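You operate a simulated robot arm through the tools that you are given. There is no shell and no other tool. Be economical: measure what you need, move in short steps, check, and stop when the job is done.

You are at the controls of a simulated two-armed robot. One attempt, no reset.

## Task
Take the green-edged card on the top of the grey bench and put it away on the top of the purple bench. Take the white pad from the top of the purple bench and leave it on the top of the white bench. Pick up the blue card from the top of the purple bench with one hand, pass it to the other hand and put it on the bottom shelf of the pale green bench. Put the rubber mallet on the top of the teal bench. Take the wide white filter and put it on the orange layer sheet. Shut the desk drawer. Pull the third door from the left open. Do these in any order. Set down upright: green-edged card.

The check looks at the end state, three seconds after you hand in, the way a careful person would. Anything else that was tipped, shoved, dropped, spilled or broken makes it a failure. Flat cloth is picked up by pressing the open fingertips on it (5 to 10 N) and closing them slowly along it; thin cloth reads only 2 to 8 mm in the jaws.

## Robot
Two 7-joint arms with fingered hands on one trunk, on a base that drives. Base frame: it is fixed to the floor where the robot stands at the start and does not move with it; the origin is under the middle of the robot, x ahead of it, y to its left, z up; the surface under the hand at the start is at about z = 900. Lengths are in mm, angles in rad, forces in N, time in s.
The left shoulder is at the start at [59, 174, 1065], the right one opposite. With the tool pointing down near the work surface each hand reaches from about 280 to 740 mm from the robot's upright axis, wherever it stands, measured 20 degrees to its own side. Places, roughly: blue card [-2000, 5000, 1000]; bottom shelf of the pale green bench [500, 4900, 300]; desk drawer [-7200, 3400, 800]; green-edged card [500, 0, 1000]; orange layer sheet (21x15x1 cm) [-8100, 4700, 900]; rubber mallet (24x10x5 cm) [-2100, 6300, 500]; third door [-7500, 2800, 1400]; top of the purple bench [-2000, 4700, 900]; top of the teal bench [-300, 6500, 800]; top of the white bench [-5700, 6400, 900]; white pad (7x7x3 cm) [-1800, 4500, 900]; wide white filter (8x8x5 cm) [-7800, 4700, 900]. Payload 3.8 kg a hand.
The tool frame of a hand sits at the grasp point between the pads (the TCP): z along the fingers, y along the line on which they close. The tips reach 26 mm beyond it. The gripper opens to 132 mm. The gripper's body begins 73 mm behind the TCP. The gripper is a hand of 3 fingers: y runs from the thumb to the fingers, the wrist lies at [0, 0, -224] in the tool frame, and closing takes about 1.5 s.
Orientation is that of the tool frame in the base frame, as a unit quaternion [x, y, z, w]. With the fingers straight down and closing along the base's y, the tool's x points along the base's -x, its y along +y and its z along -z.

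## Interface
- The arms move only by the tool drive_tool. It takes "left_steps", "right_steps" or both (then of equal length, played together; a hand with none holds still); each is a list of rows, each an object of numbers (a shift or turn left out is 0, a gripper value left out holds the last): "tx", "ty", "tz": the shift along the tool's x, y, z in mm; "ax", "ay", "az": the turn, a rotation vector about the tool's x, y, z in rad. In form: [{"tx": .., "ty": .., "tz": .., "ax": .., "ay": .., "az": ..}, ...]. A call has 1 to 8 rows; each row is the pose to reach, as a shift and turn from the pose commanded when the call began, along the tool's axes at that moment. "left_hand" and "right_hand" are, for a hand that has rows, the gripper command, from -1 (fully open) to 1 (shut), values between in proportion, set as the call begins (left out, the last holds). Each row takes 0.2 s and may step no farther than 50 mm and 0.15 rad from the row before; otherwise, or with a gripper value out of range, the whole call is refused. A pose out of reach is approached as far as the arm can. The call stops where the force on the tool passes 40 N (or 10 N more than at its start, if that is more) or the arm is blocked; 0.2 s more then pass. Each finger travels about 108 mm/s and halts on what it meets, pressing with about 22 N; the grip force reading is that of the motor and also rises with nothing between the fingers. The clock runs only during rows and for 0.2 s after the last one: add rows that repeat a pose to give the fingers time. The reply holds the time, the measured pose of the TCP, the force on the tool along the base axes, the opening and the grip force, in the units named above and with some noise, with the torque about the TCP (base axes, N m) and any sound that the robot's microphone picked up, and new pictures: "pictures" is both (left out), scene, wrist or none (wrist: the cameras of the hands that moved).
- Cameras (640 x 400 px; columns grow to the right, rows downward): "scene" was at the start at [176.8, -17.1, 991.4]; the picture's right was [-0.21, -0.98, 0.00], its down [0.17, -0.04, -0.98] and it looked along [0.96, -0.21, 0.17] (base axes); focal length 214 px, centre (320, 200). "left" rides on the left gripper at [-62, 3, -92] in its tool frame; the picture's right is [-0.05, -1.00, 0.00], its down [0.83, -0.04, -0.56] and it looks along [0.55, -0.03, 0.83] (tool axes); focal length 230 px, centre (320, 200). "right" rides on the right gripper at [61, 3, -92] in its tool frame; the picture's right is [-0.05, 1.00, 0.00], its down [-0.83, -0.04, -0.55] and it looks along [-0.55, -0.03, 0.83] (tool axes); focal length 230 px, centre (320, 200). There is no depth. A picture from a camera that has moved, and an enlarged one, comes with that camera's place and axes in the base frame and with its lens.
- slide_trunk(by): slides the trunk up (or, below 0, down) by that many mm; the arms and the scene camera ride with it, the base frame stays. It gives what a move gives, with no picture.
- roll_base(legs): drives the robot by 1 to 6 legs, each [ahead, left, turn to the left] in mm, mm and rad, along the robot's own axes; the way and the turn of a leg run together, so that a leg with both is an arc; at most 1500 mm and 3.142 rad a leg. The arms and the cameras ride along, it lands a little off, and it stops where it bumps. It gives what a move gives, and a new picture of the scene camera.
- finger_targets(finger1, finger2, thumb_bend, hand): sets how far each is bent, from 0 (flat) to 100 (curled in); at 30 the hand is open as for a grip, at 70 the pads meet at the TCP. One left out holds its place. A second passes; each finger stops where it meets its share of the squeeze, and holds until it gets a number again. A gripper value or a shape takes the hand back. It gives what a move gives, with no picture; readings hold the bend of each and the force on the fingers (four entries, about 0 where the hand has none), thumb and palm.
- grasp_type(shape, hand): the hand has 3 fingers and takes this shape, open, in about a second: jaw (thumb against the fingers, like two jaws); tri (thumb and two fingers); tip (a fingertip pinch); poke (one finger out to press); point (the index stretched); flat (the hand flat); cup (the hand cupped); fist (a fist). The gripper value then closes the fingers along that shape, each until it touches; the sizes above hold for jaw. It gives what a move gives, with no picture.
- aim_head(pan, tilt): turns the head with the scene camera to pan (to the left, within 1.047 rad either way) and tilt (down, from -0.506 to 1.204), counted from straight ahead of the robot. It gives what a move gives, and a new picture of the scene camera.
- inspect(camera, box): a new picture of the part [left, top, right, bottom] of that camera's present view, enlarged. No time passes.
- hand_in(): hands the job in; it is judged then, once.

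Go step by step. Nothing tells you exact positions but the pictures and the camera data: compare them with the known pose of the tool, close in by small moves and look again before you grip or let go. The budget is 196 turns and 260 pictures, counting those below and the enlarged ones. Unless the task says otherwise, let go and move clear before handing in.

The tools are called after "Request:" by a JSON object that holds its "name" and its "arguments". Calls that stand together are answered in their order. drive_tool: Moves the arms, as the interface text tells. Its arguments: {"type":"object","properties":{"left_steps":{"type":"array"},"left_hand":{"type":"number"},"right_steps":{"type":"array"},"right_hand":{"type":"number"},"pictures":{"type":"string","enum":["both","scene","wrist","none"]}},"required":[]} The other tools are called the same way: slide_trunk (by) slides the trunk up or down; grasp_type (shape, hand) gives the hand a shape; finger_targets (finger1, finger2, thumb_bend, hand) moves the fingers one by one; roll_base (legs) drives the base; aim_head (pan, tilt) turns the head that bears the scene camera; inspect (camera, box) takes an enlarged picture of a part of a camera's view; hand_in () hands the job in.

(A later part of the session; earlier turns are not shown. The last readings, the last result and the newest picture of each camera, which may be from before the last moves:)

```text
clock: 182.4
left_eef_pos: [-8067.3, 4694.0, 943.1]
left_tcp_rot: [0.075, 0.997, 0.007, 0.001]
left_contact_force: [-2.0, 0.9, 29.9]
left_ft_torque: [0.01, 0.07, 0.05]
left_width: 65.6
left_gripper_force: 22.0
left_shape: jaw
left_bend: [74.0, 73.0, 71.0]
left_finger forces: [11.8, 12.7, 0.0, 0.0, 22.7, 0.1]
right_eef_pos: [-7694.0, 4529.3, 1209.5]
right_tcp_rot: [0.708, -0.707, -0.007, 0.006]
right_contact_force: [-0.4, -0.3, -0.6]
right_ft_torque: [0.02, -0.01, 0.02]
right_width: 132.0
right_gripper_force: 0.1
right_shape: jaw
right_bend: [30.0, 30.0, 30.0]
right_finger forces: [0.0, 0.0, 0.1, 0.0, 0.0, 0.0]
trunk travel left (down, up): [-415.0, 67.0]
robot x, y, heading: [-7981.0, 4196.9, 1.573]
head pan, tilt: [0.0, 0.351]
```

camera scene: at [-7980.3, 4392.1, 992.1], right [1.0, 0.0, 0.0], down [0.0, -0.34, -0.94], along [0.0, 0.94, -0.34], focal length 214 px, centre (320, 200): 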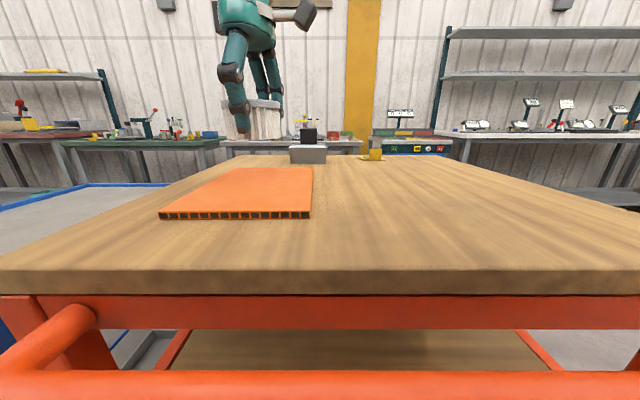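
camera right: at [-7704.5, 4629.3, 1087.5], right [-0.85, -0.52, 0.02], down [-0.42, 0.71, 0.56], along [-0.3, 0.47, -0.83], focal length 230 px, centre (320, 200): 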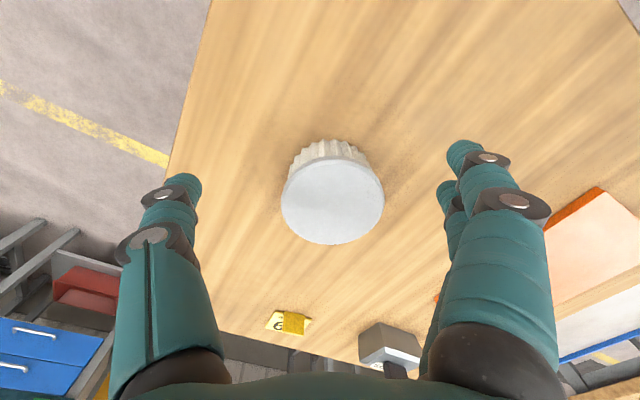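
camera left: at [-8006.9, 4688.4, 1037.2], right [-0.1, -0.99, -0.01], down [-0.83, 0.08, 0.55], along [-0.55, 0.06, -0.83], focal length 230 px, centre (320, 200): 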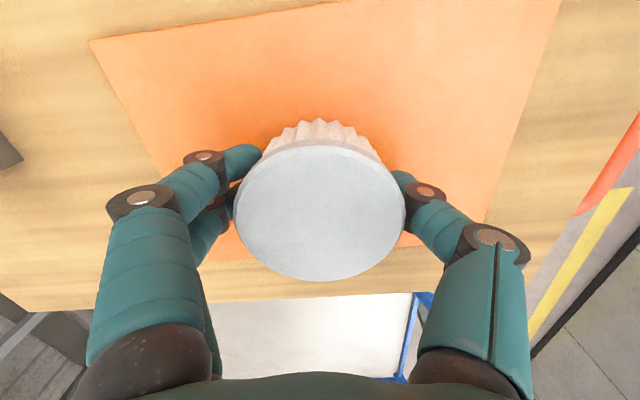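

Resting on the sheet. Release and rise.

Request:
{"name": "drive_tool", "arguments": {"left_steps": [{"tz": -3}, {"tz": -3}, {"tz": -3}, {"tz": -40}, {"tz": -85}, {"tz": -130}, {"tz": -170}, {"tz": -170}], "left_hand": -1, "pictures": "both"}}

```text
clock: 184.2
left_eef_pos: [-8069.7, 4695.4, 1110.3]
left_tcp_rot: [0.076, 0.997, 0.003, 0.0]
left_contact_force: [-0.5, -0.1, 0.7]
left_ft_torque: [0.0, 0.02, -0.01]
left_width: 131.8
left_gripper_force: 0.0
left_shape: jaw
left_bend: [30.0, 30.0, 30.0]
left_finger forces: [0.1, 0.1, 0.0, 0.1, 0.1, 0.0]
right_eef_pos: [-7694.7, 4531.1, 1207.7]
right_tcp_rot: [0.708, -0.706, -0.007, 0.006]
right_contact_force: [0.0, -0.2, 0.6]
right_ft_torque: [0.04, 0.01, -0.01]
right_width: 131.6
right_gripper_force: 0.0
right_shape: jaw
right_bend: [30.0, 30.0, 30.0]
right_finger forces: [0.1, 0.0, 0.0, 0.1, 0.0, 0.0]
trunk travel left (down, up): [-415.0, 67.0]
robot x, y, heading: [-7982.5, 4200.4, 1.57]
head pan, tilt: [0.0, 0.351]
camera scene: at [-7980.3, 4392.3, 992.0], right [1.0, 0.0, 0.0], down [0.0, -0.34, -0.94], along [0.0, 0.94, -0.34], focal length 214 px, centre (320, 200)
camera left: at [-8008.8, 4688.5, 1202.6], right [-0.1, -0.99, -0.01], down [-0.83, 0.08, 0.55], along [-0.55, 0.06, -0.83], focal length 230 px, centre (320, 200)
```

scene: 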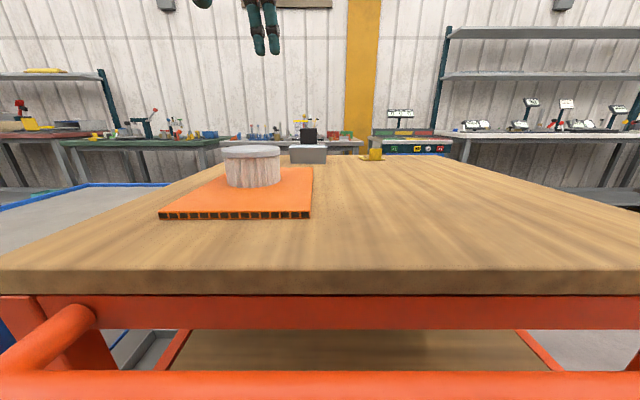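
left: 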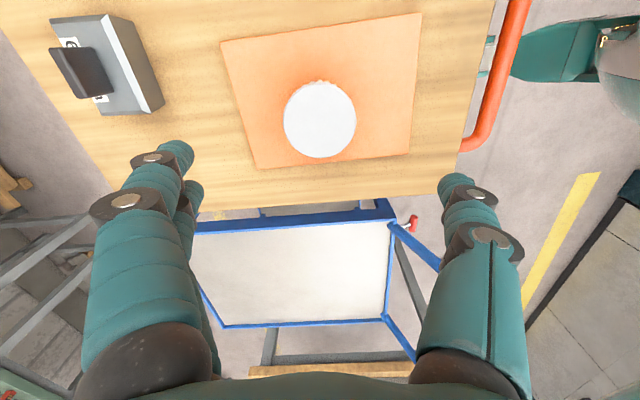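

The filter is on the sheet. Back off and turn around to the machine and console.

Request:
{"name": "roll_base", "arguments": {"legs": [[-350, 0, 0], [0, 0, -3.1]]}}

Request:
{"name": "aim_head", "arguments": {"pan": 0.7, "tilt": 0.2}}

Request:
{"name": "aim_head", "arguments": {"pan": 0.0, "tilt": 0.0}}

```text
clock: 193.4
left_eef_pos: [-7810.5, 3382.4, 1109.5]
left_tcp_rot: [1.0, 0.005, 0.0, 0.005]
left_contact_force: [0.4, -0.3, 0.1]
left_ft_torque: [-0.02, 0.02, -0.02]
left_width: 132.0
left_gripper_force: 0.1
left_shape: jaw
left_bend: [30.0, 30.0, 30.0]
left_finger forces: [0.1, 0.0, 0.0, 0.0, 0.0, 0.1]
right_eef_pos: [-8207.8, 3483.4, 1208.9]
right_tcp_rot: [0.647, 0.762, 0.007, 0.006]
right_contact_force: [-0.7, 1.0, -0.2]
right_ft_torque: [0.02, -0.03, 0.02]
right_width: 132.1
right_gripper_force: 0.1
right_shape: jaw
right_bend: [30.0, 30.0, 30.0]
right_finger forces: [0.0, 0.0, 0.0, 0.1, 0.0, 0.0]
trunk travel left (down, up): [-415.0, 67.0]
robot x, y, heading: [-7980.6, 3859.9, -1.407]
head pan, tilt: [0.0, 0.351]
camera scene: at [-7948.4, 3668.9, 992.1], right [-0.99, -0.16, 0.0], down [-0.06, 0.34, -0.94], along [0.15, -0.93, -0.34], focal length 214 px, centre (320, 200)
```

scene: 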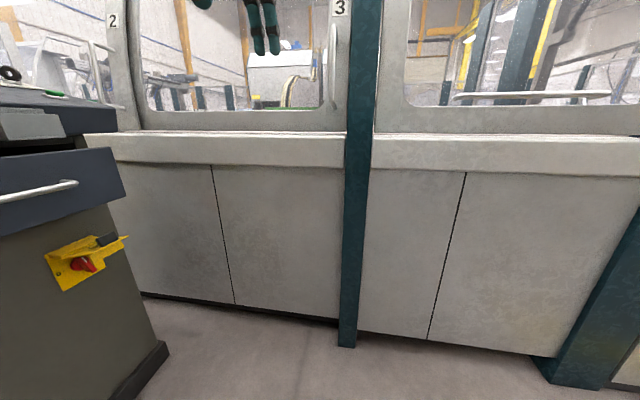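

```text
clock: 194.5
left_eef_pos: [-7810.5, 3383.1, 1109.1]
left_tcp_rot: [1.0, 0.005, 0.0, 0.005]
left_contact_force: [0.0, 0.3, 0.2]
left_ft_torque: [0.05, 0.0, -0.01]
left_width: 131.9
left_gripper_force: 0.1
left_shape: jaw
left_bend: [30.0, 30.0, 30.0]
left_finger forces: [0.0, 0.1, 0.1, 0.0, 0.1, 0.0]
right_eef_pos: [-8207.8, 3483.3, 1208.8]
right_tcp_rot: [0.648, 0.762, 0.007, 0.007]
right_contact_force: [0.4, -0.4, -0.1]
right_ft_torque: [-0.02, 0.0, -0.02]
right_width: 131.8
right_gripper_force: 0.1
right_shape: jaw
right_bend: [30.0, 30.0, 30.0]
right_finger forces: [0.0, 0.0, 0.0, 0.0, 0.0, 0.1]
trunk travel left (down, up): [-415.0, 67.0]
robot x, y, heading: [-7979.2, 3858.9, -1.406]
head pan, tilt: [0.7, 0.201]
camera scene: at [-7892.8, 3700.1, 1006.1], right [-0.65, -0.76, 0.0], down [-0.15, 0.13, -0.98], along [0.74, -0.64, -0.2], focal length 214 px, centre (320, 200)
```

scene: 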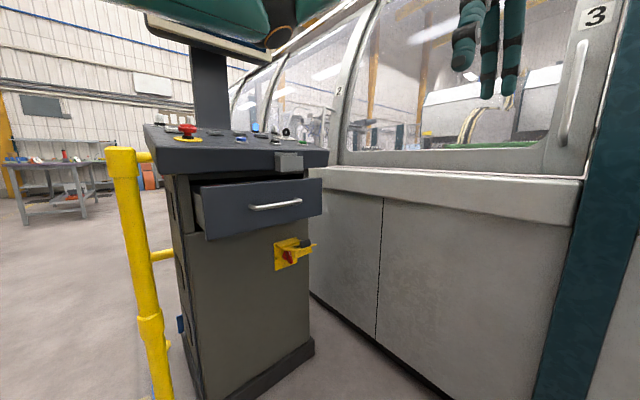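

```text
clock: 195.6
left_eef_pos: [-7809.7, 3383.1, 1110.2]
left_tcp_rot: [1.0, 0.006, -0.001, 0.005]
left_contact_force: [0.3, 0.0, 0.1]
left_ft_torque: [-0.01, 0.02, -0.02]
left_width: 131.9
left_gripper_force: 0.0
left_shape: jaw
left_bend: [30.0, 30.0, 30.0]
left_finger forces: [0.1, 0.0, 0.0, 0.0, 0.1, 0.0]
right_eef_pos: [-8208.3, 3484.8, 1208.2]
right_tcp_rot: [0.648, 0.762, 0.007, 0.006]
right_contact_force: [0.1, -0.3, -0.4]
right_ft_torque: [-0.02, -0.04, -0.01]
right_width: 132.0
right_gripper_force: 0.2
right_shape: jaw
right_bend: [30.0, 30.0, 30.0]
right_finger forces: [0.0, 0.0, 0.0, 0.1, 0.0, 0.0]
trunk travel left (down, up): [-415.0, 67.0]
robot x, y, heading: [-7981.8, 3860.1, -1.409]
head pan, tilt: [0.0, 0.0]
camera scene: at [-7948.8, 3671.9, 1024.5], right [-0.99, -0.16, 0.0], down [0.0, 0.0, -1.0], along [0.16, -0.99, 0.0], focal length 214 px, centre (320, 200)
```

scene: 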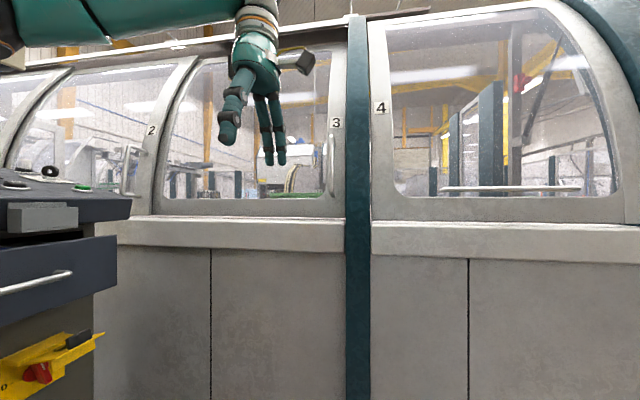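

The open drawer of the console faces −x (front near [-7255,3350,845]). I'll stand west of it facing +x and push with the left hand.

Request:
{"name": "roll_base", "arguments": {"legs": [[0, 0, 1.407], [0, -560, 0]]}}

Request:
{"name": "drive_tool", "arguments": {"left_steps": [{"az": -0.15, "tz": 10}, {"az": -0.3, "tz": 20}, {"az": -0.45, "tz": 30}, {"az": -0.6, "tz": 40}, {"az": -0.75, "tz": 50}, {"az": -0.9, "tz": 60}, {"az": -1.05, "tz": 70}, {"az": -1.2, "tz": 80}], "left_hand": 1, "pictures": "none"}}

Request:
{"name": "aim_head", "arguments": {"pan": 0.0, "tilt": 0.2}}

```text
clock: 204.3
left_eef_pos: [-7463.3, 3417.4, 1105.2]
left_tcp_rot: [0.749, 0.662, -0.003, 0.005]
left_contact_force: [0.1, -0.4, -0.6]
left_ft_torque: [0.02, 0.03, -0.02]
left_width: 132.0
left_gripper_force: 0.0
left_shape: jaw
left_bend: [30.0, 30.0, 30.0]
left_finger forces: [0.0, 0.0, 0.0, 0.1, 0.0, 0.0]
right_eef_pos: [-7616.8, 3036.2, 1206.8]
right_tcp_rot: [-0.009, 1.0, -0.007, -0.01]
right_contact_force: [-0.6, 0.2, 0.6]
right_ft_torque: [-0.01, -0.03, -0.02]
right_width: 132.1
right_gripper_force: 0.1
right_shape: jaw
right_bend: [30.0, 30.0, 30.0]
right_finger forces: [0.0, 0.0, 0.0, 0.1, 0.1, 0.0]
trunk travel left (down, up): [-415.0, 67.0]
robot x, y, heading: [-7963.0, 3302.3, 0.032]
head pan, tilt: [0.0, 0.0]
stopped in leg 2: the robot was blocked; the commanded pose is now the measured one
camera scene: at [-7769.0, 3318.6, 1023.0], right [0.03, -1.0, 0.01], down [-0.01, -0.01, -1.0], along [1.0, 0.03, -0.01], focal length 214 px, centre (320, 200)
```

scene: 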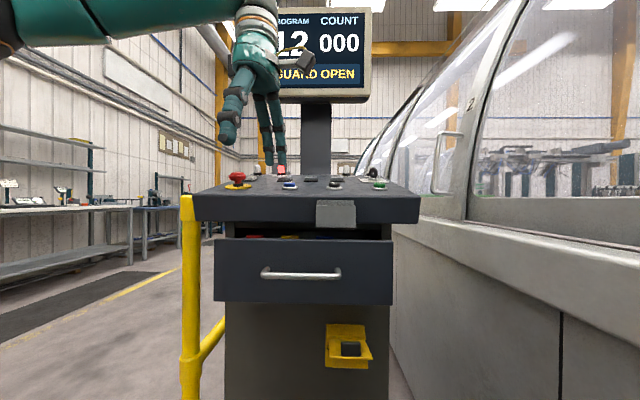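

```text
clock: 206.1
left_eef_pos: [-7462.2, 3414.4, 1023.1]
left_tcp_rot: [0.245, 0.969, -0.007, 0.001]
left_contact_force: [0.2, 0.0, -0.6]
left_ft_torque: [0.0, 0.0, -0.02]
left_width: 0.1
left_gripper_force: 22.0
left_shape: jaw
left_bend: [63.0, 63.0, 66.0]
left_finger forces: [0.0, 0.0, 0.0, 0.0, 0.1, 0.1]
right_eef_pos: [-7615.4, 3036.5, 1206.1]
right_tcp_rot: [-0.008, 1.0, -0.007, -0.01]
right_contact_force: [0.0, 0.5, 0.4]
right_ft_torque: [-0.02, 0.02, -0.02]
right_width: 131.9
right_gripper_force: 0.2
right_shape: jaw
right_bend: [30.0, 30.0, 30.0]
right_finger forces: [0.1, 0.1, 0.0, 0.0, 0.0, 0.0]
trunk travel left (down, up): [-415.0, 67.0]
robot x, y, heading: [-7968.8, 3302.2, 0.028]
head pan, tilt: [0.0, 0.0]
```

```text
clock: 206.9
left_eef_pos: [-7462.0, 3414.1, 1023.2]
left_tcp_rot: [0.246, 0.969, -0.006, 0.001]
left_contact_force: [1.1, -0.6, 0.1]
left_ft_torque: [-0.01, 0.0, 0.02]
left_width: 0.0
left_gripper_force: 21.4
left_shape: jaw
left_bend: [63.0, 63.0, 66.0]
left_finger forces: [0.0, 0.0, 0.0, 0.1, 0.0, 0.0]
right_eef_pos: [-7615.9, 3036.8, 1207.5]
right_tcp_rot: [-0.009, 1.0, -0.006, -0.01]
right_contact_force: [0.2, 0.0, 0.2]
right_ft_torque: [0.02, 0.01, 0.0]
right_width: 131.7
right_gripper_force: 0.1
right_shape: jaw
right_bend: [30.0, 30.0, 30.0]
right_finger forces: [0.1, 0.0, 0.0, 0.0, 0.0, 0.0]
trunk travel left (down, up): [-415.0, 67.0]
robot x, y, heading: [-7969.3, 3303.9, 0.024]
head pan, tilt: [0.0, 0.201]
camera scene: at [-7764.9, 3318.1, 1004.1], right [0.03, -1.0, 0.01], down [-0.21, -0.02, -0.98], along [0.98, 0.02, -0.21], focal length 214 px, centre (320, 200)
```

scene: 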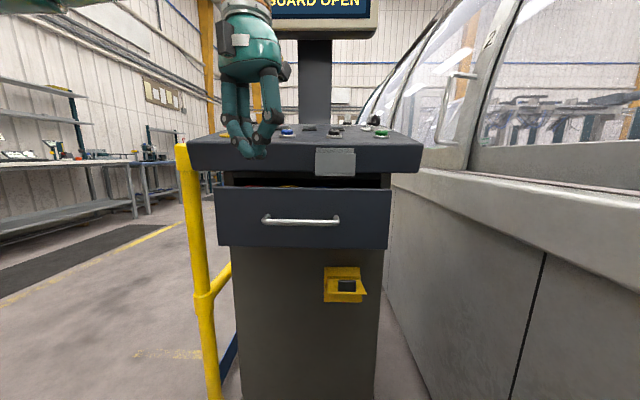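

The drawer front is centred at about y 3372, z 776–932, x≈-7255, below the console top. I retract the left hand and pitch the fingers forward.

Request:
{"name": "drive_tool", "arguments": {"left_steps": [{"ax": -0.028, "ay": -0.11, "az": -0.058, "tx": 15, "ty": -14}, {"ax": -0.056, "ay": -0.22, "az": -0.115, "tx": 30, "ty": -28, "tz": 10}, {"ax": -0.084, "ay": -0.33, "az": -0.173, "tx": 45, "ty": -42, "tz": 28}, {"ax": -0.111, "ay": -0.44, "az": -0.231, "tx": 60, "ty": -56, "tz": 46}, {"ax": -0.139, "ay": -0.55, "az": -0.288, "tx": 75, "ty": -70, "tz": 64}, {"ax": -0.167, "ay": -0.66, "az": -0.346, "tx": 90, "ty": -84, "tz": 82}, {"ax": -0.195, "ay": -0.77, "az": -0.403, "tx": 105, "ty": -97, "tz": 100}, {"ax": -0.223, "ay": -0.881, "az": -0.461, "tx": 119, "ty": -110, "tz": 118}], "pictures": "none"}}

Request:
{"name": "roll_base", "arguments": {"legs": [[0, 30, -0.026], [230, 0, 0]]}}

Request:
{"name": "drive_tool", "arguments": {"left_steps": [{}], "pictures": "wrist"}}

```text
clock: 208.9
left_eef_pos: [-7583.4, 3346.1, 909.7]
left_tcp_rot: [-0.031, 0.891, -0.007, 0.454]
left_contact_force: [0.7, -0.2, 0.3]
left_ft_torque: [-0.02, -0.05, -0.03]
left_width: 0.0
left_gripper_force: 22.6
left_shape: jaw
left_bend: [63.0, 63.0, 66.0]
left_finger forces: [0.0, 0.0, 0.0, 0.0, 0.1, 0.0]
left hand out of reach, approached as far as the arm can: row 6, 7, 8
right_eef_pos: [-7615.5, 3034.3, 1205.5]
right_tcp_rot: [-0.01, 1.0, -0.009, -0.011]
right_contact_force: [0.5, -0.4, 0.1]
right_ft_torque: [0.02, -0.04, -0.01]
right_width: 131.8
right_gripper_force: 0.1
right_shape: jaw
right_bend: [30.0, 30.0, 30.0]
right_finger forces: [0.0, 0.0, 0.0, 0.1, 0.0, 0.0]
trunk travel left (down, up): [-415.0, 67.0]
robot x, y, heading: [-7967.8, 3300.6, 0.03]
head pan, tilt: [0.0, 0.201]
stopped in row 8 (left hand): the arm was blocked; the commanded pose is now the measured one
```

```text
clock: 211.1
left_eef_pos: [-7364.7, 3357.1, 911.5]
left_tcp_rot: [-0.016, 0.89, -0.009, 0.456]
left_contact_force: [0.6, -1.0, -0.1]
left_ft_torque: [0.0, -0.01, -0.03]
left_width: 0.1
left_gripper_force: 21.7
left_shape: jaw
left_bend: [63.0, 63.0, 66.0]
left_finger forces: [0.0, 0.0, 0.0, 0.0, 0.1, 0.0]
right_eef_pos: [-7409.0, 3044.4, 1207.7]
right_tcp_rot: [0.007, 1.0, -0.002, -0.005]
right_contact_force: [0.5, 0.2, 0.1]
right_ft_torque: [-0.01, 0.0, -0.02]
right_width: 131.9
right_gripper_force: 0.0
right_shape: jaw
right_bend: [30.0, 30.0, 30.0]
right_finger forces: [0.0, 0.1, 0.1, 0.0, 0.0, 0.0]
trunk travel left (down, up): [-415.0, 67.0]
robot x, y, heading: [-7743.5, 3333.2, -0.005]
head pan, tilt: [0.0, 0.201]
camera scene: at [-7554.3, 3333.3, 967.2], right [0.01, -1.0, 0.0], down [-0.58, -0.01, -0.81], along [0.81, 0.01, -0.58], focal length 214 px, centre (320, 200)
```

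scene: 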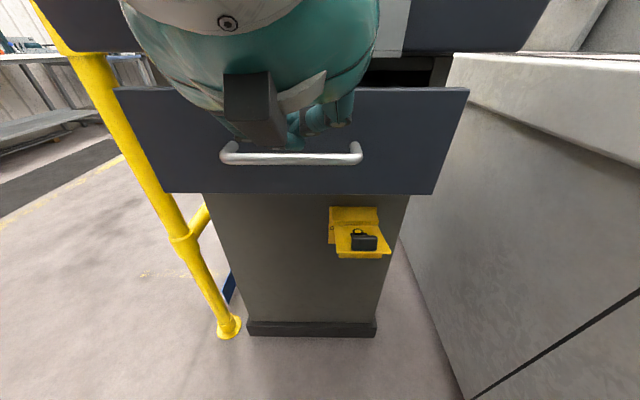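

```text
clock: 211.5
left_eef_pos: [-7364.7, 3354.1, 915.7]
left_tcp_rot: [-0.018, 0.888, -0.014, 0.459]
left_contact_force: [0.1, -0.1, -0.2]
left_ft_torque: [-0.03, 0.0, -0.01]
left_width: 0.0
left_gripper_force: 21.7
left_shape: jaw
left_bend: [63.0, 63.0, 66.0]
left_finger forces: [0.0, 0.0, 0.0, 0.1, 0.0, 0.0]
right_eef_pos: [-7411.7, 3044.2, 1207.4]
right_tcp_rot: [0.007, 1.0, -0.002, -0.004]
right_contact_force: [0.6, 0.5, 0.0]
right_ft_torque: [-0.01, 0.0, 0.03]
right_width: 131.9
right_gripper_force: 0.0
right_shape: jaw
right_bend: [30.0, 30.0, 30.0]
right_finger forces: [0.0, 0.0, 0.0, 0.1, 0.1, 0.0]
trunk travel left (down, up): [-415.0, 67.0]
robot x, y, heading: [-7743.9, 3329.2, -0.0]
head pan, tilt: [0.0, 0.201]
camera left: at [-7403.9, 3361.5, 1019.4], right [0.05, -1.0, 0.08], down [-0.93, -0.08, -0.35], along [0.36, -0.06, -0.93], focal length 230 px, centre (320, 200)
```

left: 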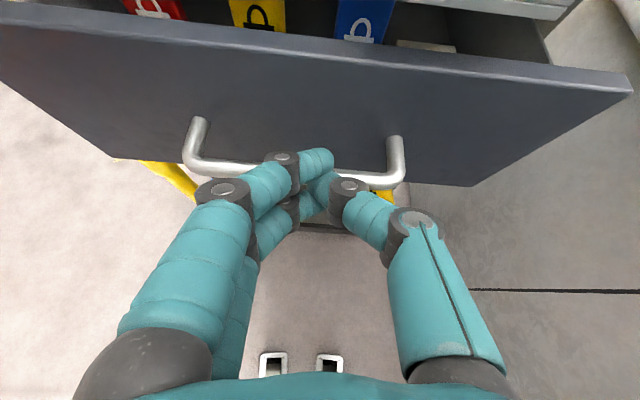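

The fingertips are above the handle, in front of the drawer face. Push forward with the arm.

Request:
{"name": "drive_tool", "arguments": {"left_steps": [{"tz": 16, "tx": -12}, {"tz": 33, "tx": -23}, {"tz": 49, "tx": -35}, {"tz": 65, "tx": -46}, {"tz": 81, "tx": -58}, {"tz": 98, "tx": -69}, {"tz": 114, "tx": -81}, {"tz": 130, "tx": -92}], "pictures": "both"}}

```text
clock: 213.2
left_eef_pos: [-7224.0, 3357.8, 905.0]
left_tcp_rot: [-0.006, 0.894, -0.01, 0.447]
left_contact_force: [-19.8, 6.1, 1.2]
left_ft_torque: [-0.4, -1.07, -0.92]
left_width: 0.0
left_gripper_force: 22.4
left_shape: jaw
left_bend: [64.0, 63.0, 66.0]
left_finger forces: [0.0, 0.0, 0.0, 0.1, 4.6, 17.7]
right_eef_pos: [-7410.7, 3045.3, 1207.4]
right_tcp_rot: [0.005, 1.0, -0.002, -0.004]
right_contact_force: [-0.2, -0.4, 0.7]
right_ft_torque: [0.04, 0.03, -0.01]
right_width: 132.0
right_gripper_force: 0.1
right_shape: jaw
right_bend: [30.0, 30.0, 30.0]
right_finger forces: [0.1, 0.1, 0.0, 0.0, 0.0, 0.0]
trunk travel left (down, up): [-415.0, 67.0]
robot x, y, heading: [-7741.4, 3333.2, -0.009]
head pan, tilt: [0.0, 0.201]
stopped in row 8 (left hand): the force on the tool passed its limit at 55 N (the readings are from after the stop); the commanded pose is now the measured one
camera scene: at [-7550.4, 3332.4, 1006.4], right [0.0, -1.0, 0.0], down [-0.2, 0.0, -0.98], along [0.98, 0.0, -0.2], focal length 214 px, centre (320, 200)
camera left: at [-7261.9, 3364.0, 1009.3], right [0.03, -1.0, 0.07], down [-0.94, -0.05, -0.33], along [0.33, -0.05, -0.94], focal length 230 px, centre (320, 200)
```

scene: 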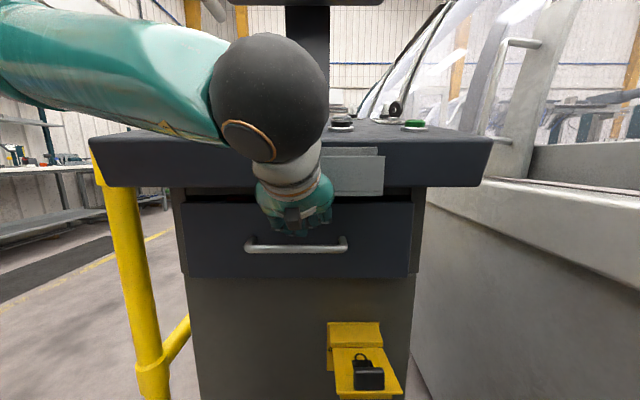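
left: 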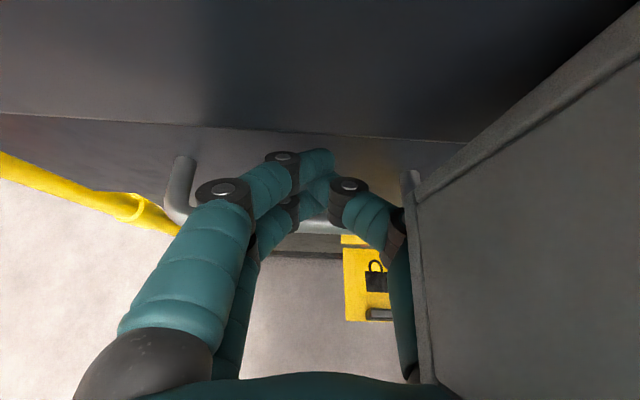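

The drawer moved in, but the palm seems to touch the grey box on the console. Pull back and check how far it closed.

Request:
{"name": "drive_tool", "arguments": {"left_steps": [{"tz": -25, "tx": 18}, {"tz": -60, "tx": 42}, {"tz": -95, "tx": 67}, {"tz": -120, "tx": 85}], "pictures": "both"}}

Request:
{"name": "inspect", "arguments": {"camera": "scene", "box": [160, 120, 520, 320]}}

```text
clock: 214.4
left_eef_pos: [-7327.2, 3377.1, 927.2]
left_tcp_rot: [-0.078, 0.876, 0.015, 0.475]
left_contact_force: [0.1, 0.2, -0.7]
left_ft_torque: [-0.01, -0.03, 0.01]
left_width: 0.0
left_gripper_force: 22.0
left_shape: jaw
left_bend: [64.0, 63.0, 66.0]
left_finger forces: [0.1, 0.0, 0.0, 0.0, 0.0, 0.0]
right_eef_pos: [-7411.3, 3045.0, 1207.6]
right_tcp_rot: [0.005, 1.0, -0.001, -0.005]
right_contact_force: [0.1, 0.5, 0.7]
right_ft_torque: [0.0, 0.02, 0.01]
right_width: 131.8
right_gripper_force: 0.1
right_shape: jaw
right_bend: [30.0, 30.0, 30.0]
right_finger forces: [0.0, 0.1, 0.1, 0.0, 0.1, 0.0]
trunk travel left (down, up): [-415.0, 67.0]
robot x, y, heading: [-7744.5, 3331.6, -0.001]
head pan, tilt: [0.0, 0.201]
stopped in row 4 (left hand): the arm was blocked; the commanded pose is now the measured one
camera scene: at [-7549.4, 3331.2, 1006.8], right [-0.01, -1.0, 0.0], down [-0.2, 0.0, -0.98], along [0.98, -0.01, -0.2], focal length 214 px, centre (320, 200)
camera left: at [-7371.9, 3378.9, 1028.5], right [0.18, -0.98, 0.09], down [-0.9, -0.2, -0.39], along [0.4, -0.01, -0.92], focal length 230 px, centre (320, 200)
```

scene: 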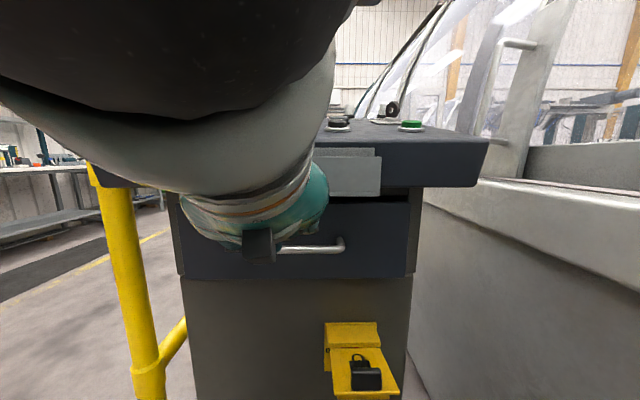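
left: 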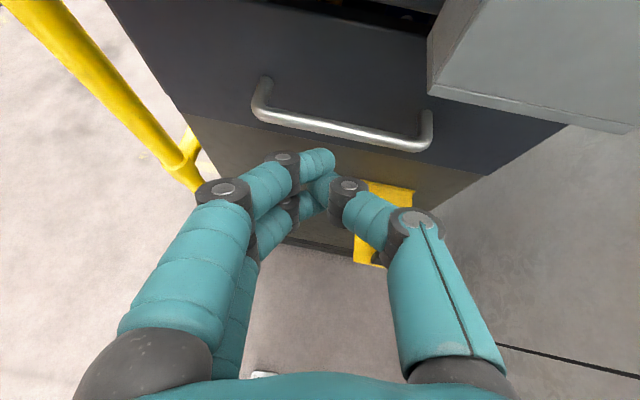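

```text
1.78 times, centred on (340, 220) of scene
camera zoom: at [-7549.4, 3331.2, 1006.8], right [-0.01, -1.0, 0.0], down [-0.2, 0.0, -0.98], along [0.98, -0.01, -0.2], focal length 381 px, centre (284, 164)
```

zoom: 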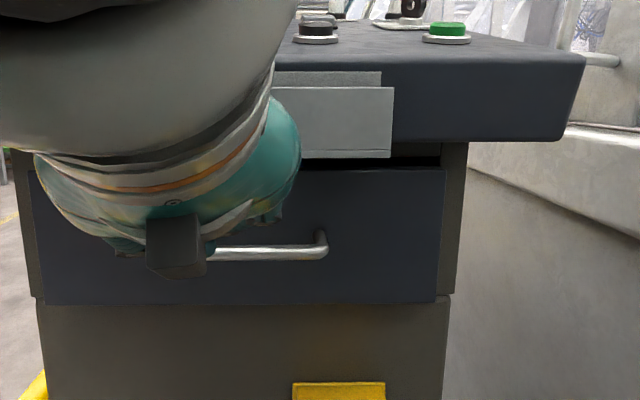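

Roll back a bit and take a clear look at the drawer.

Request:
{"name": "roll_base", "arguments": {"legs": [[-150, 60, 0]]}}

Request:
{"name": "drive_tool", "arguments": {"left_steps": [{"tz": 10}], "pictures": "wrist"}}

```text
clock: 215.9
left_eef_pos: [-7476.0, 3437.1, 925.7]
left_tcp_rot: [-0.076, 0.877, 0.015, 0.474]
left_contact_force: [-0.3, -0.3, 0.0]
left_ft_torque: [-0.03, 0.0, -0.01]
left_width: 0.0
left_gripper_force: 22.3
left_shape: jaw
left_bend: [64.0, 63.0, 66.0]
left_finger forces: [0.0, 0.1, 0.1, 0.0, 0.1, 0.1]
right_eef_pos: [-7558.9, 3103.9, 1207.0]
right_tcp_rot: [0.006, 1.0, -0.002, -0.006]
right_contact_force: [-0.3, 0.3, -0.6]
right_ft_torque: [0.02, -0.03, 0.01]
right_width: 132.0
right_gripper_force: 0.1
right_shape: jaw
right_bend: [30.0, 30.0, 30.0]
right_finger forces: [0.0, 0.0, 0.0, 0.0, 0.0, 0.1]
trunk travel left (down, up): [-415.0, 67.0]
robot x, y, heading: [-7894.1, 3394.8, -0.004]
head pan, tilt: [0.0, 0.201]
camera scene: at [-7698.1, 3391.8, 1006.1], right [-0.01, -1.0, 0.0], down [-0.2, 0.0, -0.98], along [0.98, -0.01, -0.2], focal length 214 px, centre (320, 200)
```

scene: 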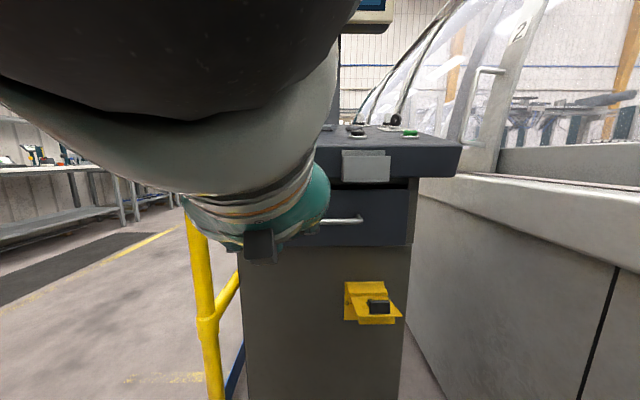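

```text
clock: 216.3
left_eef_pos: [-7467.5, 3437.6, 920.0]
left_tcp_rot: [-0.076, 0.878, 0.014, 0.473]
left_contact_force: [-0.6, -0.7, 0.0]
left_ft_torque: [0.0, 0.01, -0.02]
left_width: 0.0
left_gripper_force: 21.9
left_shape: jaw
left_bend: [64.0, 63.0, 66.0]
left_finger forces: [0.1, 0.0, 0.0, 0.0, 0.0, 0.0]
right_eef_pos: [-7558.1, 3105.1, 1206.6]
right_tcp_rot: [0.006, 1.0, -0.003, -0.005]
right_contact_force: [0.5, 0.4, 0.6]
right_ft_torque: [0.0, -0.02, 0.0]
right_width: 132.0
right_gripper_force: 0.2
right_shape: jaw
right_bend: [30.0, 30.0, 30.0]
right_finger forces: [0.0, 0.0, 0.0, 0.0, 0.0, 0.0]
trunk travel left (down, up): [-415.0, 67.0]
robot x, y, heading: [-7885.2, 3390.3, -0.005]
head pan, tilt: [0.0, 0.201]
camera left: at [-7511.7, 3438.7, 1022.6], right [0.18, -0.98, 0.09], down [-0.9, -0.2, -0.38], along [0.39, -0.01, -0.92], focal length 230 px, centre (320, 200)
```

left: 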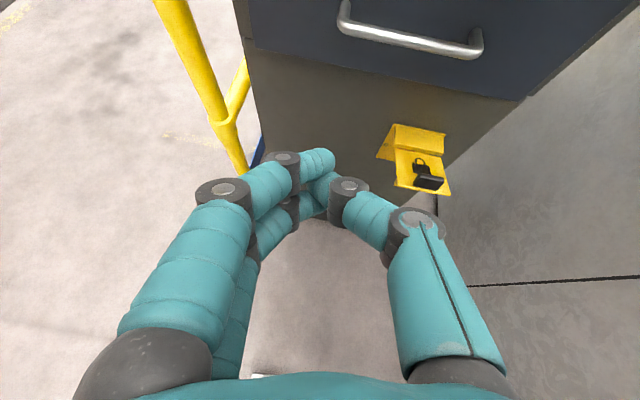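

Request:
{"name": "inspect", "arguments": {"camera": "scene", "box": [330, 150, 490, 260]}}

Request:
{"name": "inspect", "arguments": {"camera": "left", "box": [200, 0, 360, 100]}}

```text
3.64 times, centred on (410, 205) of scene
camera zoom: at [-7697.0, 3392.3, 1006.0], right [0.0, -1.0, 0.0], down [-0.2, 0.0, -0.98], along [0.98, 0.0, -0.2], focal length 780 px, centre (-7, 182)
```

zoom: 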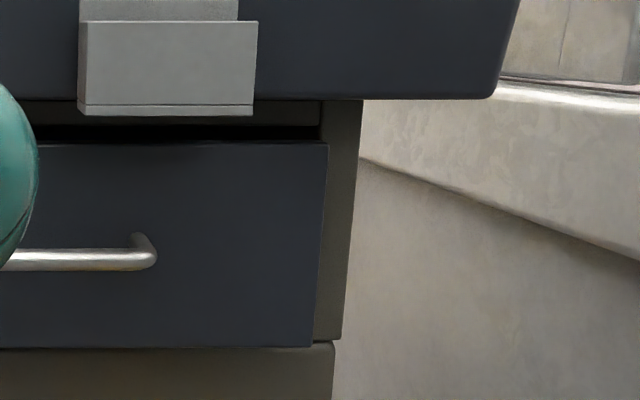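

```text
4.00 times, centred on (280, 50) of left
camera zoom: at [-7511.7, 3438.7, 1022.6], right [0.18, -0.98, 0.09], down [-0.9, -0.2, -0.38], along [0.39, -0.01, -0.92], focal length 920 px, centre (480, 800)
```

zoom: 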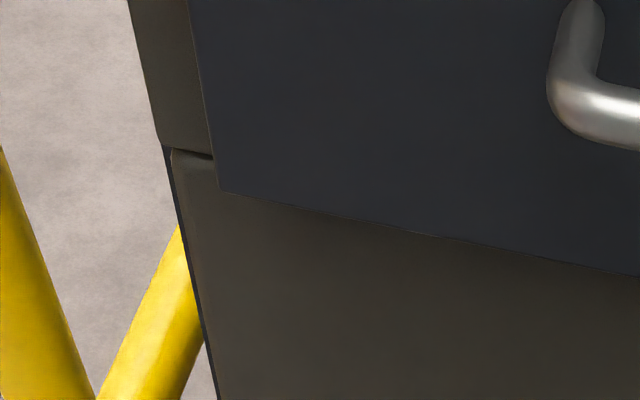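

The face still stands a few mm proud. I'll push again lower, left of the handle (y≈3525, z≈845), clear of the grey box.

Request:
{"name": "drive_tool", "arguments": {"left_steps": [{"tx": 17, "ty": 30, "tz": 17}, {"tx": 35, "ty": 60, "tz": 33}, {"tx": 52, "ty": 90, "tz": 50}, {"tx": 52, "ty": 90, "tz": 50}], "pictures": "none"}}

Request:
{"name": "roll_base", "arguments": {"legs": [[180, 0, 0]]}}

```text
clock: 217.3
left_eef_pos: [-7468.8, 3526.0, 842.7]
left_tcp_rot: [-0.076, 0.877, 0.015, 0.473]
left_contact_force: [-1.2, -0.2, 0.5]
left_ft_torque: [0.01, 0.02, 0.03]
left_width: 0.0
left_gripper_force: 22.3
left_shape: jaw
left_bend: [64.0, 63.0, 66.0]
left_finger forces: [0.0, 0.0, 0.1, 0.0, 0.0, 0.0]
right_eef_pos: [-7559.9, 3104.3, 1207.1]
right_tcp_rot: [0.007, 1.0, -0.001, -0.005]
right_contact_force: [0.4, 0.1, 0.0]
right_ft_torque: [0.02, -0.02, 0.04]
right_width: 132.0
right_gripper_force: 0.1
right_shape: jaw
right_bend: [30.0, 30.0, 30.0]
right_finger forces: [0.0, 0.0, 0.0, 0.0, 0.1, 0.0]
trunk travel left (down, up): [-415.0, 67.0]
robot x, y, heading: [-7892.4, 3393.7, -0.008]
head pan, tilt: [0.0, 0.201]
```

```text
clock: 218.8
left_eef_pos: [-7286.7, 3519.2, 844.0]
left_tcp_rot: [-0.073, 0.878, 0.013, 0.473]
left_contact_force: [0.1, -0.6, -0.9]
left_ft_torque: [0.0, 0.0, 0.01]
left_width: 0.2
left_gripper_force: 21.6
left_shape: jaw
left_bend: [64.0, 63.0, 66.0]
left_finger forces: [0.0, 0.0, 0.0, 0.1, 0.0, 0.0]
right_eef_pos: [-7380.5, 3100.6, 1207.1]
right_tcp_rot: [0.011, 1.0, -0.001, -0.005]
right_contact_force: [0.0, 0.5, -0.1]
right_ft_torque: [0.0, 0.05, 0.01]
right_width: 131.7
right_gripper_force: 0.0
right_shape: jaw
right_bend: [30.0, 30.0, 30.0]
right_finger forces: [0.0, 0.0, 0.0, 0.1, 0.1, 0.0]
trunk travel left (down, up): [-415.0, 67.0]
robot x, y, heading: [-7711.6, 3390.3, -0.01]
head pan, tilt: [0.0, 0.201]
camera scene: at [-7516.9, 3389.3, 1006.0], right [-0.01, -1.0, 0.0], down [-0.2, 0.0, -0.98], along [0.98, -0.01, -0.2], focal length 214 px, centre (320, 200)
```

scene: 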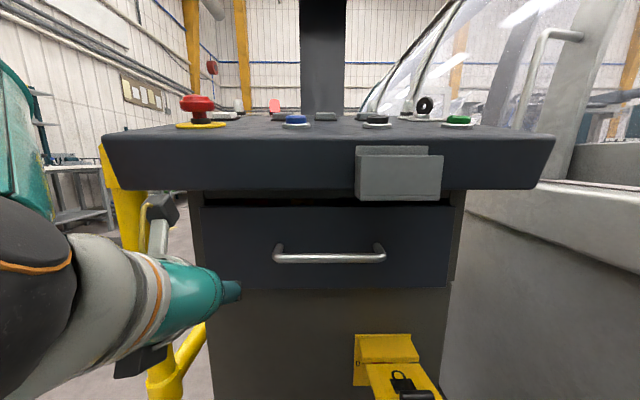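

Request:
{"name": "drive_tool", "arguments": {"left_steps": [{"tx": -11, "ty": -3, "tz": 17}, {"tx": -22, "ty": -6, "tz": 33}, {"tx": -30, "ty": -8, "tz": 46}, {"tx": -38, "ty": -10, "tz": 58}, {"tx": -46, "ty": -12, "tz": 70}, {"tx": -54, "ty": -15, "tz": 83}, {"tx": -62, "ty": -17, "tz": 95}, {"tx": -70, "ty": -19, "tz": 107}], "pictures": "both"}}

```text
clock: 220.2
left_eef_pos: [-7198.9, 3522.5, 837.7]
left_tcp_rot: [-0.072, 0.882, 0.017, 0.465]
left_contact_force: [-22.0, 4.5, 7.2]
left_ft_torque: [-0.01, -0.31, 0.07]
left_width: 0.0
left_gripper_force: 21.8
left_shape: jaw
left_bend: [71.0, 64.0, 67.0]
left_finger forces: [33.6, 0.1, 0.1, 0.0, 0.1, 0.0]
right_eef_pos: [-7382.5, 3101.3, 1207.4]
right_tcp_rot: [0.01, 1.0, -0.002, -0.005]
right_contact_force: [0.3, -0.9, -0.5]
right_ft_torque: [0.0, 0.03, 0.02]
right_width: 131.9
right_gripper_force: 0.0
right_shape: jaw
right_bend: [30.0, 30.0, 30.0]
right_finger forces: [0.1, 0.0, 0.0, 0.0, 0.0, 0.0]
trunk travel left (down, up): [-415.0, 67.0]
robot x, y, heading: [-7714.8, 3392.2, -0.012]
head pan, tilt: [0.0, 0.201]
stopped in row 7 (left hand): the force on the tool passed its limit at 46 N (the readings are from after the stop); the commanded pose is now the measured one
camera scene: at [-7519.2, 3389.9, 1006.4], right [-0.01, -1.0, 0.0], down [-0.2, 0.0, -0.98], along [0.98, -0.01, -0.2], focal length 214 px, centre (320, 200)
camera left: at [-7240.5, 3524.5, 941.2], right [0.17, -0.98, 0.08], down [-0.91, -0.19, -0.37], along [0.37, -0.01, -0.93], focal length 230 px, centre (320, 200)
```

scene: 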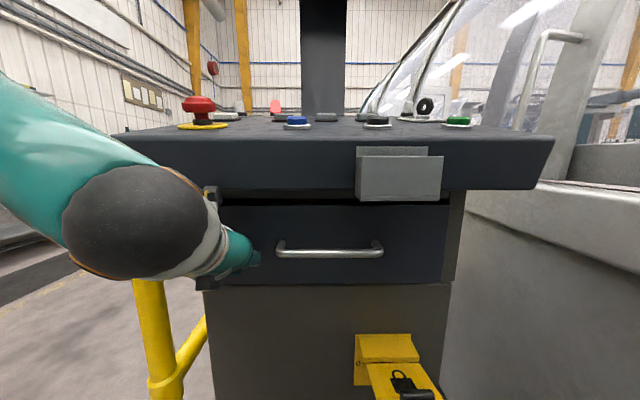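
left: 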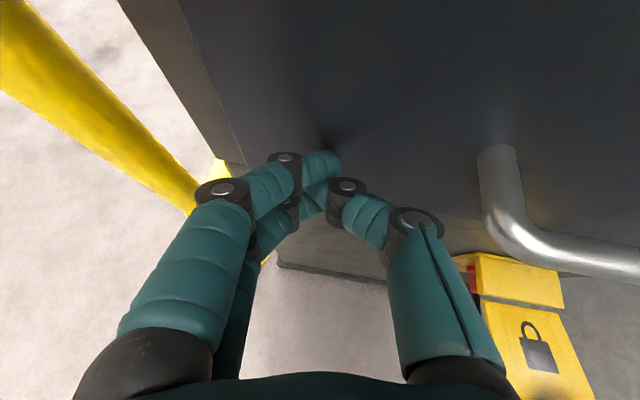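

It moved further in and then stopped hard (46 N) — closed. Back off by the base and check.

Request:
{"name": "roll_base", "arguments": {"legs": [[-250, 50, 0]]}}

Request:
{"name": "inspect", "arguments": {"camera": "scene", "box": [240, 150, 480, 300]}}

```text
clock: 222.1
left_eef_pos: [-7451.0, 3579.3, 838.9]
left_tcp_rot: [-0.075, 0.881, 0.018, 0.466]
left_contact_force: [1.5, 0.8, 0.1]
left_ft_torque: [-0.01, -0.01, 0.02]
left_width: 0.1
left_gripper_force: 21.7
left_shape: jaw
left_bend: [67.0, 64.0, 67.0]
left_finger forces: [0.0, 0.1, 0.0, 0.0, 0.1, 0.0]
right_eef_pos: [-7631.7, 3156.2, 1206.7]
right_tcp_rot: [0.005, 1.0, -0.002, -0.005]
right_contact_force: [-0.5, -0.7, 0.0]
right_ft_torque: [0.01, 0.01, 0.02]
right_width: 131.8
right_gripper_force: 0.0
right_shape: jaw
right_bend: [30.0, 30.0, 30.0]
right_finger forces: [0.1, 0.1, 0.0, 0.0, 0.0, 0.0]
trunk travel left (down, up): [-415.0, 67.0]
robot x, y, heading: [-7966.0, 3443.5, -0.002]
head pan, tilt: [0.0, 0.201]
camera scene: at [-7771.1, 3443.2, 1006.1], right [0.0, -1.0, 0.0], down [-0.2, 0.0, -0.98], along [0.98, 0.0, -0.2], focal length 214 px, centre (320, 200)
```

scene: 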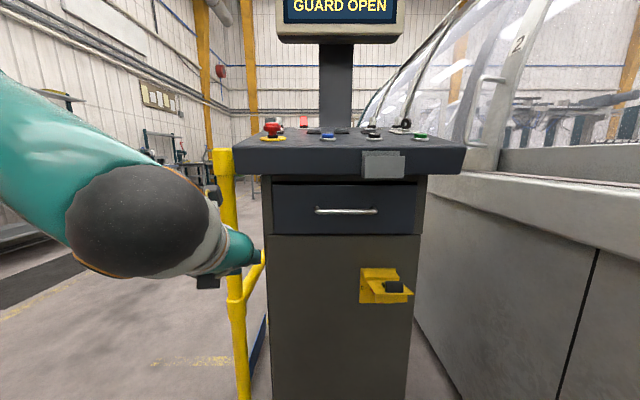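

```text
2.67 times, centred on (360, 225) of scene
camera zoom: at [-7771.1, 3443.2, 1006.1], right [0.0, -1.0, 0.0], down [-0.2, 0.0, -0.98], along [0.98, 0.0, -0.2], focal length 572 px, centre (213, 133)
```

zoom: 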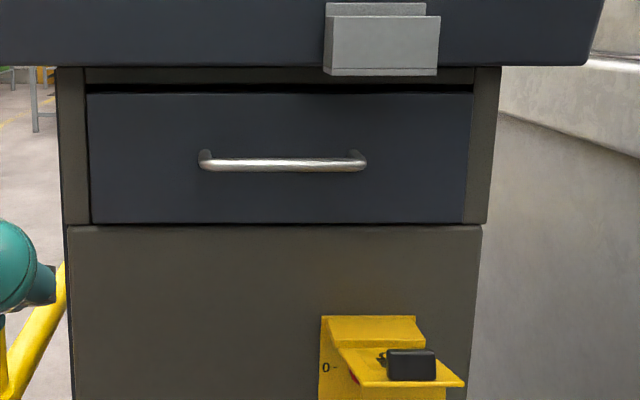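

The drawer is flush shut. Next the third door (label 3, vertical handle at its right edge). Move clear and turn to face it.

Request:
{"name": "roll_base", "arguments": {"legs": [[0, 250, 0], [0, 0, -1.571]]}}

Request:
{"name": "drive_tool", "arguments": {"left_steps": [{"tx": -30, "tz": -10, "ay": -0.1}, {"tx": -70, "tz": -20, "ay": -0.2}, {"tx": -110, "tz": -20, "ay": -0.3}, {"tx": -150, "tz": -20, "ay": -0.4}, {"tx": -190, "tz": -10, "ay": -0.5}, {"tx": -225, "tz": 0, "ay": -0.55}, {"tx": -260, "tz": 0, "ay": -0.6}, {"tx": -290, "tz": 0, "ay": -0.6}], "left_hand": -1, "pictures": "none"}}

Request:
{"name": "aim_head", "arguments": {"pan": 0.1, "tilt": -0.2}}

```text
clock: 228.8
left_eef_pos: [-7845.2, 3175.4, 839.1]
left_tcp_rot: [0.58, 0.668, -0.322, 0.337]
left_contact_force: [0.0, 0.2, 1.0]
left_ft_torque: [-0.02, -0.01, 0.02]
left_width: 0.2
left_gripper_force: 22.3
left_shape: jaw
left_bend: [67.0, 64.0, 67.0]
left_finger forces: [0.0, 0.1, 0.0, 0.0, 0.0, 0.0]
right_eef_pos: [-8263.5, 3370.3, 1205.7]
right_tcp_rot: [0.722, 0.692, 0.002, -0.005]
right_contact_force: [0.7, 0.1, 0.2]
right_ft_torque: [0.02, -0.04, 0.03]
right_width: 131.9
right_gripper_force: 0.0
right_shape: jaw
right_bend: [30.0, 30.0, 30.0]
right_finger forces: [0.0, 0.0, 0.1, 0.1, 0.0, 0.0]
trunk travel left (down, up): [-415.0, 67.0]
robot x, y, heading: [-7964.2, 3695.4, -1.599]
head pan, tilt: [0.0, 0.201]
camera scene: at [-7971.7, 3501.2, 1006.1], right [-1.0, 0.03, 0.0], down [0.01, 0.2, -0.98], along [-0.03, -0.98, -0.2], focal length 214 px, centre (320, 200)
```

scene: 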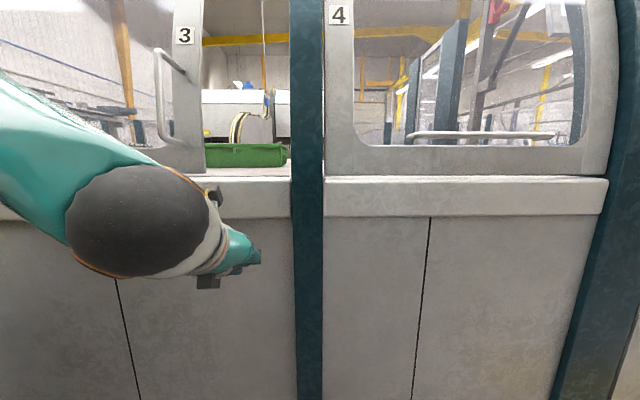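

```text
clock: 230.6
left_eef_pos: [-7815.8, 3013.7, 1081.3]
left_tcp_rot: [0.459, 0.538, -0.48, 0.519]
left_contact_force: [-0.9, -0.7, 0.0]
left_ft_torque: [0.04, -0.01, -0.03]
left_width: 131.9
left_gripper_force: 0.1
left_shape: jaw
left_bend: [30.0, 30.0, 30.0]
left_finger forces: [0.0, 0.0, 0.0, 0.1, 0.1, 0.1]
right_eef_pos: [-8262.2, 3369.8, 1206.5]
right_tcp_rot: [0.721, 0.693, 0.004, -0.005]
right_contact_force: [0.1, 0.3, 0.0]
right_ft_torque: [0.02, 0.03, -0.01]
right_width: 131.9
right_gripper_force: 0.2
right_shape: jaw
right_bend: [30.0, 30.0, 30.0]
right_finger forces: [0.0, 0.0, 0.0, 0.0, 0.1, 0.0]
trunk travel left (down, up): [-415.0, 67.0]
robot x, y, heading: [-7965.9, 3697.0, -1.601]
head pan, tilt: [0.0, 0.201]
```

```text
clock: 231.5
left_eef_pos: [-7815.3, 3013.0, 1079.7]
left_tcp_rot: [0.459, 0.538, -0.479, 0.52]
left_contact_force: [0.1, -0.4, 0.0]
left_ft_torque: [-0.03, 0.03, 0.01]
left_width: 131.9
left_gripper_force: 0.1
left_shape: jaw
left_bend: [30.0, 30.0, 30.0]
left_finger forces: [0.0, 0.0, 0.0, 0.0, 0.1, 0.1]
right_eef_pos: [-8261.8, 3369.3, 1206.4]
right_tcp_rot: [0.722, 0.692, 0.002, -0.005]
right_contact_force: [0.0, -0.1, 0.7]
right_ft_torque: [0.01, 0.0, 0.03]
right_width: 131.9
right_gripper_force: 0.0
right_shape: jaw
right_bend: [30.0, 30.0, 30.0]
right_finger forces: [0.1, 0.0, 0.1, 0.0, 0.1, 0.0]
trunk travel left (down, up): [-415.0, 67.0]
robot x, y, heading: [-7965.3, 3691.1, -1.605]
head pan, tilt: [0.099, -0.201]
camera scene: at [-7963.1, 3511.2, 1041.9], right [-1.0, -0.07, 0.0], down [0.01, -0.2, -0.98], along [0.07, -0.98, 0.2], focal length 214 px, centre (320, 200)
```

scene: 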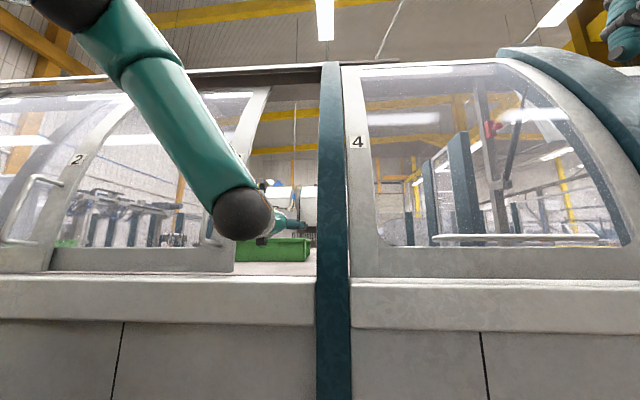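

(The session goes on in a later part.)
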